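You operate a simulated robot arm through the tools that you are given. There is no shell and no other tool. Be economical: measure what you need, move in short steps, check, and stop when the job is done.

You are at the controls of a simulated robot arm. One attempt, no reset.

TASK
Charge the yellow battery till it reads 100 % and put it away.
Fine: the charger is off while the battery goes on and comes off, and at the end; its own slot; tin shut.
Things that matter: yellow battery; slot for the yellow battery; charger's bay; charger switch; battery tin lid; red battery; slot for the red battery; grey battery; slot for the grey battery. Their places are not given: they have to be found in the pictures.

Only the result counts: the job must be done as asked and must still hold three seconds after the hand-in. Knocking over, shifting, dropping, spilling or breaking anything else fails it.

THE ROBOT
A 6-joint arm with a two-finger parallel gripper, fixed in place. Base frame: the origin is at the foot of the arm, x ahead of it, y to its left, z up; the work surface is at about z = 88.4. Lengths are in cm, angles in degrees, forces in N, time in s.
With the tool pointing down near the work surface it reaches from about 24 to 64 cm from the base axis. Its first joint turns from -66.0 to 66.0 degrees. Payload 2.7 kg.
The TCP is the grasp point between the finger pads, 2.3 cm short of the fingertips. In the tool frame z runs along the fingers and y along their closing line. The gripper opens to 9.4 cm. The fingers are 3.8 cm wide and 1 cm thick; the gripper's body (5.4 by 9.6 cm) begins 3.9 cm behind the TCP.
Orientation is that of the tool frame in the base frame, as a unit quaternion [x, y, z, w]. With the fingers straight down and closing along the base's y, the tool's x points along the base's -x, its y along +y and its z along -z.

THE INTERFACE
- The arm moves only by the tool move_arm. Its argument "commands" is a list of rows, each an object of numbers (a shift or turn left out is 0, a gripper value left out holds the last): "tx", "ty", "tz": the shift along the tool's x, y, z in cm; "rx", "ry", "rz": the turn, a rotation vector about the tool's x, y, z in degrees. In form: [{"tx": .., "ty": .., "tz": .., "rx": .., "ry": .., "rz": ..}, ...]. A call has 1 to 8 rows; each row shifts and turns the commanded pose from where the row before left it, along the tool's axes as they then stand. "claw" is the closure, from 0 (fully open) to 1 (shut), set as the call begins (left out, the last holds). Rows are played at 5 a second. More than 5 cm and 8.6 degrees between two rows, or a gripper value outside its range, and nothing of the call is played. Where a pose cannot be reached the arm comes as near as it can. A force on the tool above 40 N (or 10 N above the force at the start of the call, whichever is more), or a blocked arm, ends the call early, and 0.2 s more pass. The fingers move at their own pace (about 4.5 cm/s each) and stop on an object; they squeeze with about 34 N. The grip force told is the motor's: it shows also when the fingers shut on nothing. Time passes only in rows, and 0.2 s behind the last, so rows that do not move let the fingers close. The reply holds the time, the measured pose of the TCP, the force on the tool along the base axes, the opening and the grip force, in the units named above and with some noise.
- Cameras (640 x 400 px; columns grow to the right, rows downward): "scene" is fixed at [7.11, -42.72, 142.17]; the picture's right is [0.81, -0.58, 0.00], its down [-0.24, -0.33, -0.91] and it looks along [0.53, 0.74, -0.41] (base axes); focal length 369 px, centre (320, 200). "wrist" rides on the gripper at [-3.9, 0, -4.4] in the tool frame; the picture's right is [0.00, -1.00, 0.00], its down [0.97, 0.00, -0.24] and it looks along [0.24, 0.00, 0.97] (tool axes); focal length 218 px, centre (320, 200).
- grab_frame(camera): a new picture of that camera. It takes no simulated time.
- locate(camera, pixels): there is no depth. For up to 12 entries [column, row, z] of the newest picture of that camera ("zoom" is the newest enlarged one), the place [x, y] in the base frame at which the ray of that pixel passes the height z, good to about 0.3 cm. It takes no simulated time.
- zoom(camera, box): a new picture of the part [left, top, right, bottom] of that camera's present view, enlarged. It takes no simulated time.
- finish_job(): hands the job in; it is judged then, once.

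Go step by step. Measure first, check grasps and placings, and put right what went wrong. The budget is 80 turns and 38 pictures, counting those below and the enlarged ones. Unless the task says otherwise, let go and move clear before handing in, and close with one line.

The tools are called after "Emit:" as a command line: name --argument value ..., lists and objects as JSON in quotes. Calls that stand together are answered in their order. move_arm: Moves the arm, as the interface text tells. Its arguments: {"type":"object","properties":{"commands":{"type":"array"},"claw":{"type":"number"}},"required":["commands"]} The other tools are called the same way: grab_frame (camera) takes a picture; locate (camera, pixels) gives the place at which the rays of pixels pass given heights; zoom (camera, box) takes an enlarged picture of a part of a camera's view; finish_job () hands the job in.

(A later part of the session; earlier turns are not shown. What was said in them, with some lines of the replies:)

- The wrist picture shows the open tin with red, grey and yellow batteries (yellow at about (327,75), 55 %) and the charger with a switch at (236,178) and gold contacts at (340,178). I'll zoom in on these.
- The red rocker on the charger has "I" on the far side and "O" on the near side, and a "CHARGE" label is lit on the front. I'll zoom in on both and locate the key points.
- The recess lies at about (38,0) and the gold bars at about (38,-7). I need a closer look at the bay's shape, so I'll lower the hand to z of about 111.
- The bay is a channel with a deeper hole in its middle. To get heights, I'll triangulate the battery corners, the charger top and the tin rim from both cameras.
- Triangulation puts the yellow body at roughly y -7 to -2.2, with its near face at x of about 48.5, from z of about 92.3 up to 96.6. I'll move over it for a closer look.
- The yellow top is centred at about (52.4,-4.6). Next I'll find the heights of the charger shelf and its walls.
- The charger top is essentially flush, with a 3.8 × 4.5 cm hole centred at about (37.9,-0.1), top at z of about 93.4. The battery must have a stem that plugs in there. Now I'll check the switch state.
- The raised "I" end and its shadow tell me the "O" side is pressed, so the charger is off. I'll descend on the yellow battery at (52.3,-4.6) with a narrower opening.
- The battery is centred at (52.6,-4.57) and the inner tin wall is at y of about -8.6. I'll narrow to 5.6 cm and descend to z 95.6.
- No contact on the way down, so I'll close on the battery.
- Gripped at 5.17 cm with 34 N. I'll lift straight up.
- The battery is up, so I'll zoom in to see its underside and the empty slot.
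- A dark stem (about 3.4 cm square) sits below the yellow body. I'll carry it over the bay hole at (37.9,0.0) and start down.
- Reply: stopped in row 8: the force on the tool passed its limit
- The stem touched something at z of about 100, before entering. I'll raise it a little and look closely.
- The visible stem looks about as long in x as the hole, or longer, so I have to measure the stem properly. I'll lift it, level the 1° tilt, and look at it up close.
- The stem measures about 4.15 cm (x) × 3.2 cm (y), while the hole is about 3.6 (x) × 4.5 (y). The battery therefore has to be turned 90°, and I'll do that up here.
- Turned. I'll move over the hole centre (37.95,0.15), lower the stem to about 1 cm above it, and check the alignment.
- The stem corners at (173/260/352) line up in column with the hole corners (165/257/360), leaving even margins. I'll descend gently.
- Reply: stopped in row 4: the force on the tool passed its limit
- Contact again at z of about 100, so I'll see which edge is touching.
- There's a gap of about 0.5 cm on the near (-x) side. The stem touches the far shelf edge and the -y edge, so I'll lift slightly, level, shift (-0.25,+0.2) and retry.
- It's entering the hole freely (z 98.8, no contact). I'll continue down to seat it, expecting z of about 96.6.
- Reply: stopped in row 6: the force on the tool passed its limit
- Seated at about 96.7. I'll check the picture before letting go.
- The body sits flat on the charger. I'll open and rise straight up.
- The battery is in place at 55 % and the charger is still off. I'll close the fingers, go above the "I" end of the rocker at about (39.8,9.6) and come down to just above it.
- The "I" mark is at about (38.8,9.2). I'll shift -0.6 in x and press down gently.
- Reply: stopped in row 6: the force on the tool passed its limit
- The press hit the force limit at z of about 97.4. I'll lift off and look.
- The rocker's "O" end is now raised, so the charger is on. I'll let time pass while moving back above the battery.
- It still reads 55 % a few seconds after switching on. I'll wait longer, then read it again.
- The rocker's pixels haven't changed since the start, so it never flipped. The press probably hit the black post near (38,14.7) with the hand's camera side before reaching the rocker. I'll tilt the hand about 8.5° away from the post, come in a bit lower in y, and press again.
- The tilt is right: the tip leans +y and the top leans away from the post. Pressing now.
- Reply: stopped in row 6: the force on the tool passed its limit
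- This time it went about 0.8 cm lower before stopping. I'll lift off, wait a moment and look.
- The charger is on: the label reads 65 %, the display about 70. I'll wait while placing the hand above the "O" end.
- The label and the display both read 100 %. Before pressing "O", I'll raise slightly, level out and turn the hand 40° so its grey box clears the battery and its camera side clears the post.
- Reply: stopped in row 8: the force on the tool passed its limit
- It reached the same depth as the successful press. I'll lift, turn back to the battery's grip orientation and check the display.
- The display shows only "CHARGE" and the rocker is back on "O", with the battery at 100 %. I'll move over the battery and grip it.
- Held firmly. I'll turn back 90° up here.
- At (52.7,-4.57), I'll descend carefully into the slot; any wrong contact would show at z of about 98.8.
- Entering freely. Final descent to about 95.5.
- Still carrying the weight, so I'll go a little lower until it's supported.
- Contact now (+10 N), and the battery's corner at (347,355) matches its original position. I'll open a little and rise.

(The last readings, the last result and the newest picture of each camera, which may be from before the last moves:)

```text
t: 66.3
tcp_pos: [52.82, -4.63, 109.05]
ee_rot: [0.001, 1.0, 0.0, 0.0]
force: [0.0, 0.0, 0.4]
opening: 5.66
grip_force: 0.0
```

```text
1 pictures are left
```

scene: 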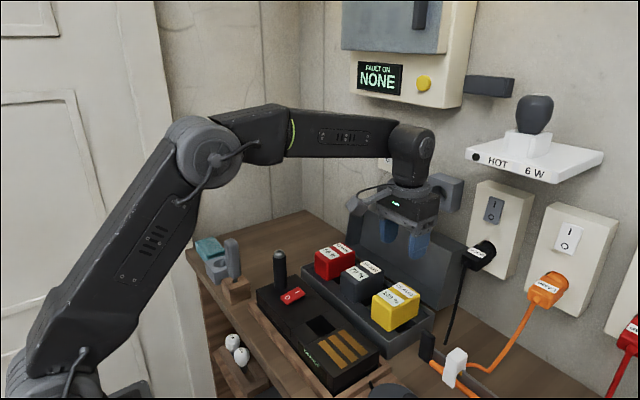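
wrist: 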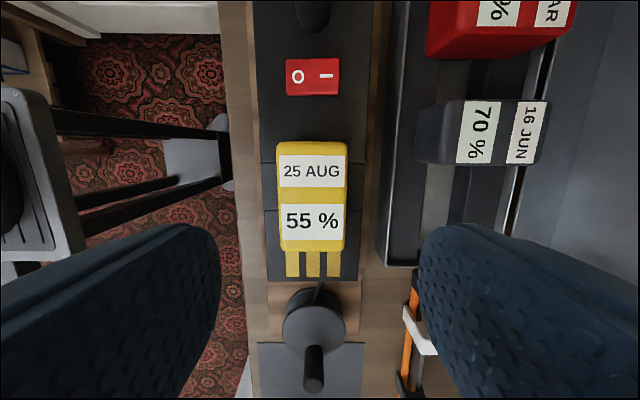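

The yellow battery is back in its slot at 100 %, and only the lid is left. It leans back behind the tin with a tab at about (404,214). I'll get the ranges for the tab, the lid rim and the back wall.

Emit:
locate --camera "scene" --pixels '[[404, 208, 109], [404, 215, 107], [404, 221, 105.5], [396, 209, 108], [413, 212, 108], [300, 212, 88.4], [500, 327, 88.4], [450.6, 252, 106], [352.7, 202, 106], [468, 247, 104], [437, 178, 112], [442, 309, 92]]'

```text
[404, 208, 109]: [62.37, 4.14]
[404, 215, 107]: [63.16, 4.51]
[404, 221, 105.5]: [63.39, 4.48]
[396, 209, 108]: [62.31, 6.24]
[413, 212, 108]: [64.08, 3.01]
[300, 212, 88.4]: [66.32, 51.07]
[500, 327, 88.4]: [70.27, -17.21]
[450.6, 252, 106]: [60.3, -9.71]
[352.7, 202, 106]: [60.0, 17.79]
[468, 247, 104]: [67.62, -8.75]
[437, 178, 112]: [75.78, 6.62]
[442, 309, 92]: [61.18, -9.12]
```

The tab is at about (62.6,4.2), z 105.5–109. I'll straddle it front and back, so first I'll raise and turn the hand to close along x.

Emit:
move_arm --commands '[{"tz": -4}, {"tz": -2, "rz": -8.5}, {"rz": -8.5}, {"rz": -8.5}, {"rz": -8.5}, {"rz": -8.5}, {"rz": -8.5}]' --claw 0

Emit:
move_arm --commands '[{"rz": -8.5}, {"rz": -8.5}, {"rz": -8.5}, {"rz": -8.5}, {"rz": -5}, {}]'

```text
t: 67.9
tcp_pos: [52.71, -4.56, 115.25]
ee_rot: [-0.431, 0.902, 0.0, -0.001]
force: [0.0, 0.5, 0.0]
opening: 9.39
grip_force: 0.0
```

```text
t: 69.3
tcp_pos: [52.85, -4.59, 115.2]
ee_rot: [0.707, -0.707, 0.001, 0.0]
force: [0.4, -0.4, -0.1]
opening: 9.39
grip_force: 0.0
```

Emit:
move_arm --commands '[{"tx": -3, "ty": -3.2}, {"tx": -3, "ty": -3.2}, {"tx": -2.8, "ty": -3.25}, {}]'

```text
t: 70.3
tcp_pos: [58.59, 2.53, 114.23]
ee_rot: [-0.706, 0.708, 0.0, -0.001]
force: [-0.2, 0.2, -0.1]
opening: 9.41
grip_force: 0.1
out of reach, approached as far as the arm can: row 2, 3
```

Straight down is out of reach at that height. Tilting the fingers outward by about 30° will extend the reach and suit the leaning tab.

Emit:
move_arm --commands '[{"rx": 8.5}, {"rx": 8.5}, {"rx": 8.5}, {"rx": 6}, {}, {}]'

```text
t: 71.7
tcp_pos: [58.83, 2.51, 114.32]
ee_rot: [-0.68, 0.681, -0.193, 0.193]
force: [-1.1, 0.6, -0.1]
opening: 9.4
grip_force: 0.0
```

Tilted 31° outward. I'll close the fingers into a hook and move up over and behind the tab, to (64.5,4.2,113).

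Emit:
move_arm --commands '[{"tx": -0.8, "ty": -0.5, "tz": 0.31}, {"tx": -0.9, "ty": -1.2, "tz": 1.2}, {"ty": -1.2, "tz": 1.2}, {"ty": -1.26, "tz": 1.4}, {}, {}]' --claw 1

```text
t: 73.1
tcp_pos: [64.49, 4.09, 112.99]
ee_rot: [-0.68, 0.681, -0.192, 0.192]
force: [-0.1, -0.4, 0.6]
opening: 0.02
grip_force: 33.2
```

Reached. Now down behind the tab by about 3.2 cm.

Emit:
move_arm --commands '[{"ty": 0.53, "tz": 0.85}, {"ty": 0.53, "tz": 0.85}, {"ty": 0.32, "tz": 0.51}, {"ty": 0.32, "tz": 0.51}, {}]'

```text
t: 74.3
tcp_pos: [64.47, 4.13, 110.33]
ee_rot: [-0.679, 0.68, -0.196, 0.196]
force: [-5.6, -0.7, 26.8]
opening: 0.01
grip_force: 33.8
```

Contact at z 110.3, so the tip is resting on the lid or the tab. I'll ease up slightly and pull towards -x to feel whether it's hooked.

Emit:
move_arm --commands '[{"ty": -0.26, "tz": -0.42}, {"ty": 0.425, "tz": -0.263}, {"ty": 0.425, "tz": -0.263}, {"ty": 0.425, "tz": -0.263}, {"ty": 0.425, "tz": -0.263}]'

```text
t: 75.5
tcp_pos: [62.66, 4.18, 110.97]
ee_rot: [-0.679, 0.68, -0.197, 0.197]
force: [7.1, -8.7, 27.7]
opening: 0.04
grip_force: 33.6
```

The tip slid along a surface that slopes back, so the tab is deeper in x than I thought. A side pinch on the tab along y is better because it can pivot between the pads. I'll lift and turn the hand 90°.

Emit:
move_arm --commands '[{"ty": -0.8, "tz": -1.3}, {"ty": -1.3, "tz": -2.1}, {"rz": 8.5}, {"rz": 8.5}, {"rz": 8.5}, {"rz": 8.5}, {"rz": 8.5}, {"rz": 8.5}]'

Emit:
move_arm --commands '[{"rz": 8.5}, {"rz": 8.5}, {"rz": 8.5}, {"rz": 8.5}, {"rz": 5}, {}, {}]' --claw 0

```text
t: 77.3
tcp_pos: [62.45, 4.21, 114.14]
ee_rot: [-0.319, 0.908, -0.091, 0.256]
force: [-0.9, -0.3, -0.6]
opening: 0.0
grip_force: 34.2
```

```text
t: 78.9
tcp_pos: [62.42, 4.2, 114.28]
ee_rot: [0.002, 0.963, 0.0, 0.271]
force: [-0.7, -0.5, -0.4]
opening: 9.39
grip_force: 0.0
```

Now I'll descend with the fingers on either side of the tab, aiming at (63.0,4.2,108.3).

Emit:
move_arm --commands '[{"tx": 0.9, "tz": 1.9}, {"tx": 0.8, "tz": 1.6}, {"tx": 0.5, "tz": 1.1}, {"tx": 0.42, "tz": 0.83}, {}]'

```text
t: 80.1
tcp_pos: [63.24, 4.15, 108.74]
ee_rot: [0.0, 0.961, 0.0, 0.278]
force: [6.3, -1.4, 20.8]
opening: 9.4
grip_force: 0.0
```

The fingertips touch the lid wall beside the tab, so the tab should be between the pads. I'll ease up slightly and close.

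Emit:
move_arm --commands '[{"tx": -0.15, "tz": -0.3}, {}, {}, {}, {}, {}]' --claw 1

```text
t: 81.5
tcp_pos: [62.92, 4.33, 108.5]
ee_rot: [0.001, 0.962, 0.0, 0.271]
force: [1.3, 17.5, 6.3]
opening: 1.24
grip_force: 33.8
```

Emit:
move_arm --commands '[{}, {}]'

```text
t: 82.1
tcp_pos: [62.93, 3.97, 108.65]
ee_rot: [0.001, 0.963, -0.001, 0.27]
force: [-1.5, -0.4, 5.1]
opening: 1.19
grip_force: 34.2
```

Firmly holding the tab, 1.2 cm wide. I'll swing it forward along an arc about the hinge (58.4, 93.5), starting with about 20°.

Emit:
move_arm --commands '[{"tx": 0.91, "tz": -0.95}, {"tx": 0.91, "tz": -0.95}, {"tx": 1.03, "tz": -0.76}, {"tx": 1.03, "tz": -0.76}, {}]'

```text
t: 83.3
tcp_pos: [57.89, 4.19, 109.37]
ee_rot: [0.001, 0.963, -0.002, 0.271]
force: [6.8, -1.9, -8.5]
opening: 1.17
grip_force: 33.7
```

Moving well with moderate forces. Continuing the arc.

Emit:
move_arm --commands '[{"tx": 1.2, "tz": -0.45}, {"tx": 1.15, "tz": -0.5}, {"tx": 1.23, "tz": -0.36}, {"tx": 1.23, "tz": -0.36}, {}]'

```text
t: 84.5
tcp_pos: [52.82, 4.22, 108.39]
ee_rot: [0.0, 0.962, 0.0, 0.275]
force: [2.8, 9.7, 13.8]
opening: 1.19
grip_force: 34.0
```

Emit:
move_arm --commands '[{"tx": 1.2, "tz": -0.4}, {"tx": 1.25, "tz": -0.15}, {"tx": 1.26, "tz": 0.05}, {"tx": 1.26, "tz": 0.05}, {}]'

```text
t: 85.7
tcp_pos: [48.45, 4.1, 106.2]
ee_rot: [0.001, 0.962, -0.001, 0.272]
force: [-1.8, -5.3, 13.9]
opening: 1.2
grip_force: 34.5
```

Still holding. Next portion of the arc.

Emit:
move_arm --commands '[{"tx": 1.25, "tz": 0.2}, {"tx": 1.25, "tz": 0.25}, {"tx": 1.13, "tz": 0.45}, {"tx": 1.13, "tz": 0.5}, {}]'

```text
t: 86.9
tcp_pos: [45.15, 4.25, 102.45]
ee_rot: [0.001, 0.962, -0.001, 0.272]
force: [-17.2, 2.4, 23.9]
opening: 1.19
grip_force: 34.4
```

The tips press against the lid wall a bit, so I'll back off 0.5 cm along the tool and lower further.

Emit:
move_arm --commands '[{"tz": -0.6}, {"tx": 1.08, "tz": 0.6}, {"tx": 1.09, "tz": 0.6}, {"tx": 0.8, "tz": 0.5}, {}]'

```text
t: 88.1
tcp_pos: [43.19, 4.29, 99.86]
ee_rot: [0.0, 0.963, 0.0, 0.27]
force: [-9.4, -2.5, 10.1]
opening: 1.18
grip_force: 33.9
```

Emit:
move_arm --commands '[{"tx": 0.65, "tz": 0.6}, {"tx": 0.65, "tz": 0.65}, {}]'

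```text
t: 88.9
tcp_pos: [42.8, 4.28, 98.3]
ee_rot: [0.0, 0.963, 0.0, 0.271]
force: [-5.4, 2.2, 8.1]
opening: 1.19
grip_force: 34.0
```

Emit:
move_arm --commands '[{"tx": 0.35, "tz": 0.35}, {"tx": 0.3, "tz": 0.4}, {}]'

```text
t: 89.7
tcp_pos: [42.57, 4.16, 97.19]
ee_rot: [0.001, 0.962, 0.0, 0.272]
force: [-4.1, 4.7, 8.4]
opening: 1.17
grip_force: 33.9
```

Near the end of the swing, I'll release the tab gently and back off along the tool axis.

Emit:
move_arm --commands '[{}, {}, {}, {"tz": -2}, {"tz": -4}, {"tz": -4}, {}]' --claw 0.6

```text
t: 91.3
tcp_pos: [37.36, 4.18, 105.91]
ee_rot: [0.001, 0.962, -0.001, 0.271]
force: [-0.1, -0.2, -0.2]
opening: 3.76
grip_force: 0.0
```

Released. I'll level the hand and move above the lid, then press gently to make sure it's shut.

Emit:
move_arm --commands '[{"tz": -3, "ry": 7.85}, {"ry": 7.85}, {"ry": 7.85}, {"ry": 7.85}, {"tx": -4.5}, {"tx": -4.5}, {"tx": -4.5}, {}]' --claw 1

Emit:
grab_frame --camera "scene"

```text
t: 93.1
tcp_pos: [49.15, 4.46, 108.06]
ee_rot: [0.0, 1.0, 0.0, 0.001]
force: [0.8, -0.6, 1.2]
opening: 0.0
grip_force: 33.8
```

```text
0 pictures are left
```

scene: 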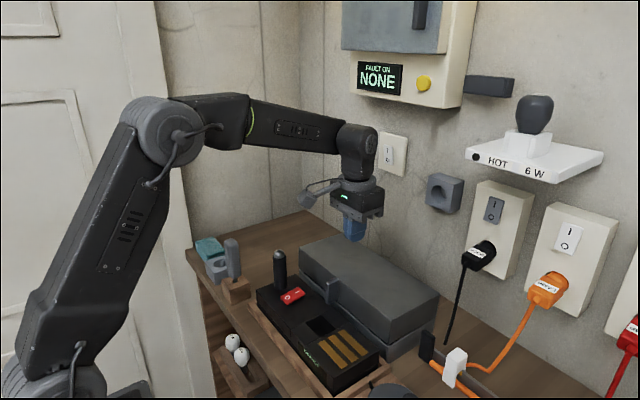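

The picture shows the lid down over the tin and the charger still off. I'll press gently on top to be sure it's fully shut.

Emit:
move_arm --commands '[{"tz": 2}, {"tz": 2}, {"tz": 1}, {"tz": 0.7}, {"tz": 0.5}, {"tz": 0.4}, {}]'

```text
t: 94.7
tcp_pos: [49.26, 4.07, 101.75]
ee_rot: [0.0, 1.0, -0.001, 0.001]
force: [0.1, -0.6, 0.3]
opening: 0.0
grip_force: 34.1
```

Emit:
move_arm --commands '[{"tz": 0.4}, {"tz": 0.3}, {"tz": 0.3}, {"tz": 0.3}, {"tz": 0.2}, {}]'

```text
t: 96.0
tcp_pos: [49.31, 4.22, 100.73]
ee_rot: [0.001, 1.0, -0.001, 0.003]
force: [-2.6, -0.1, 4.6]
opening: 0.01
grip_force: 34.1
stopped in row 6: the force on the tool passed its limit (the readings are from after the stop); the commanded pose is now the measured one
```

The lid stops firmly at about z 98.4 under 40 N, so it's shut. I'll withdraw clear.

Emit:
move_arm --commands '[{"tz": -2}, {"tz": -4}, {"tz": -4}, {"tz": -4, "tx": 3}, {"tx": 3}, {}, {}]'

```text
t: 97.6
tcp_pos: [43.3, 4.4, 114.7]
ee_rot: [0.001, 1.0, 0.0, 0.003]
force: [-0.2, 0.5, 1.2]
opening: 0.01
grip_force: 33.9
5 turns are left
```

The hand is clear, the charger is off, the battery is in its slot and the lid is shut, so I'm handing in.

Emit:
finish_job

```text
The job is handed in.
```

The yellow battery read 100 % and is back in its own slot, with the charger switched off and the tin lid shut; nothing else looked moved in the last picture, taken before the final press on the lid.
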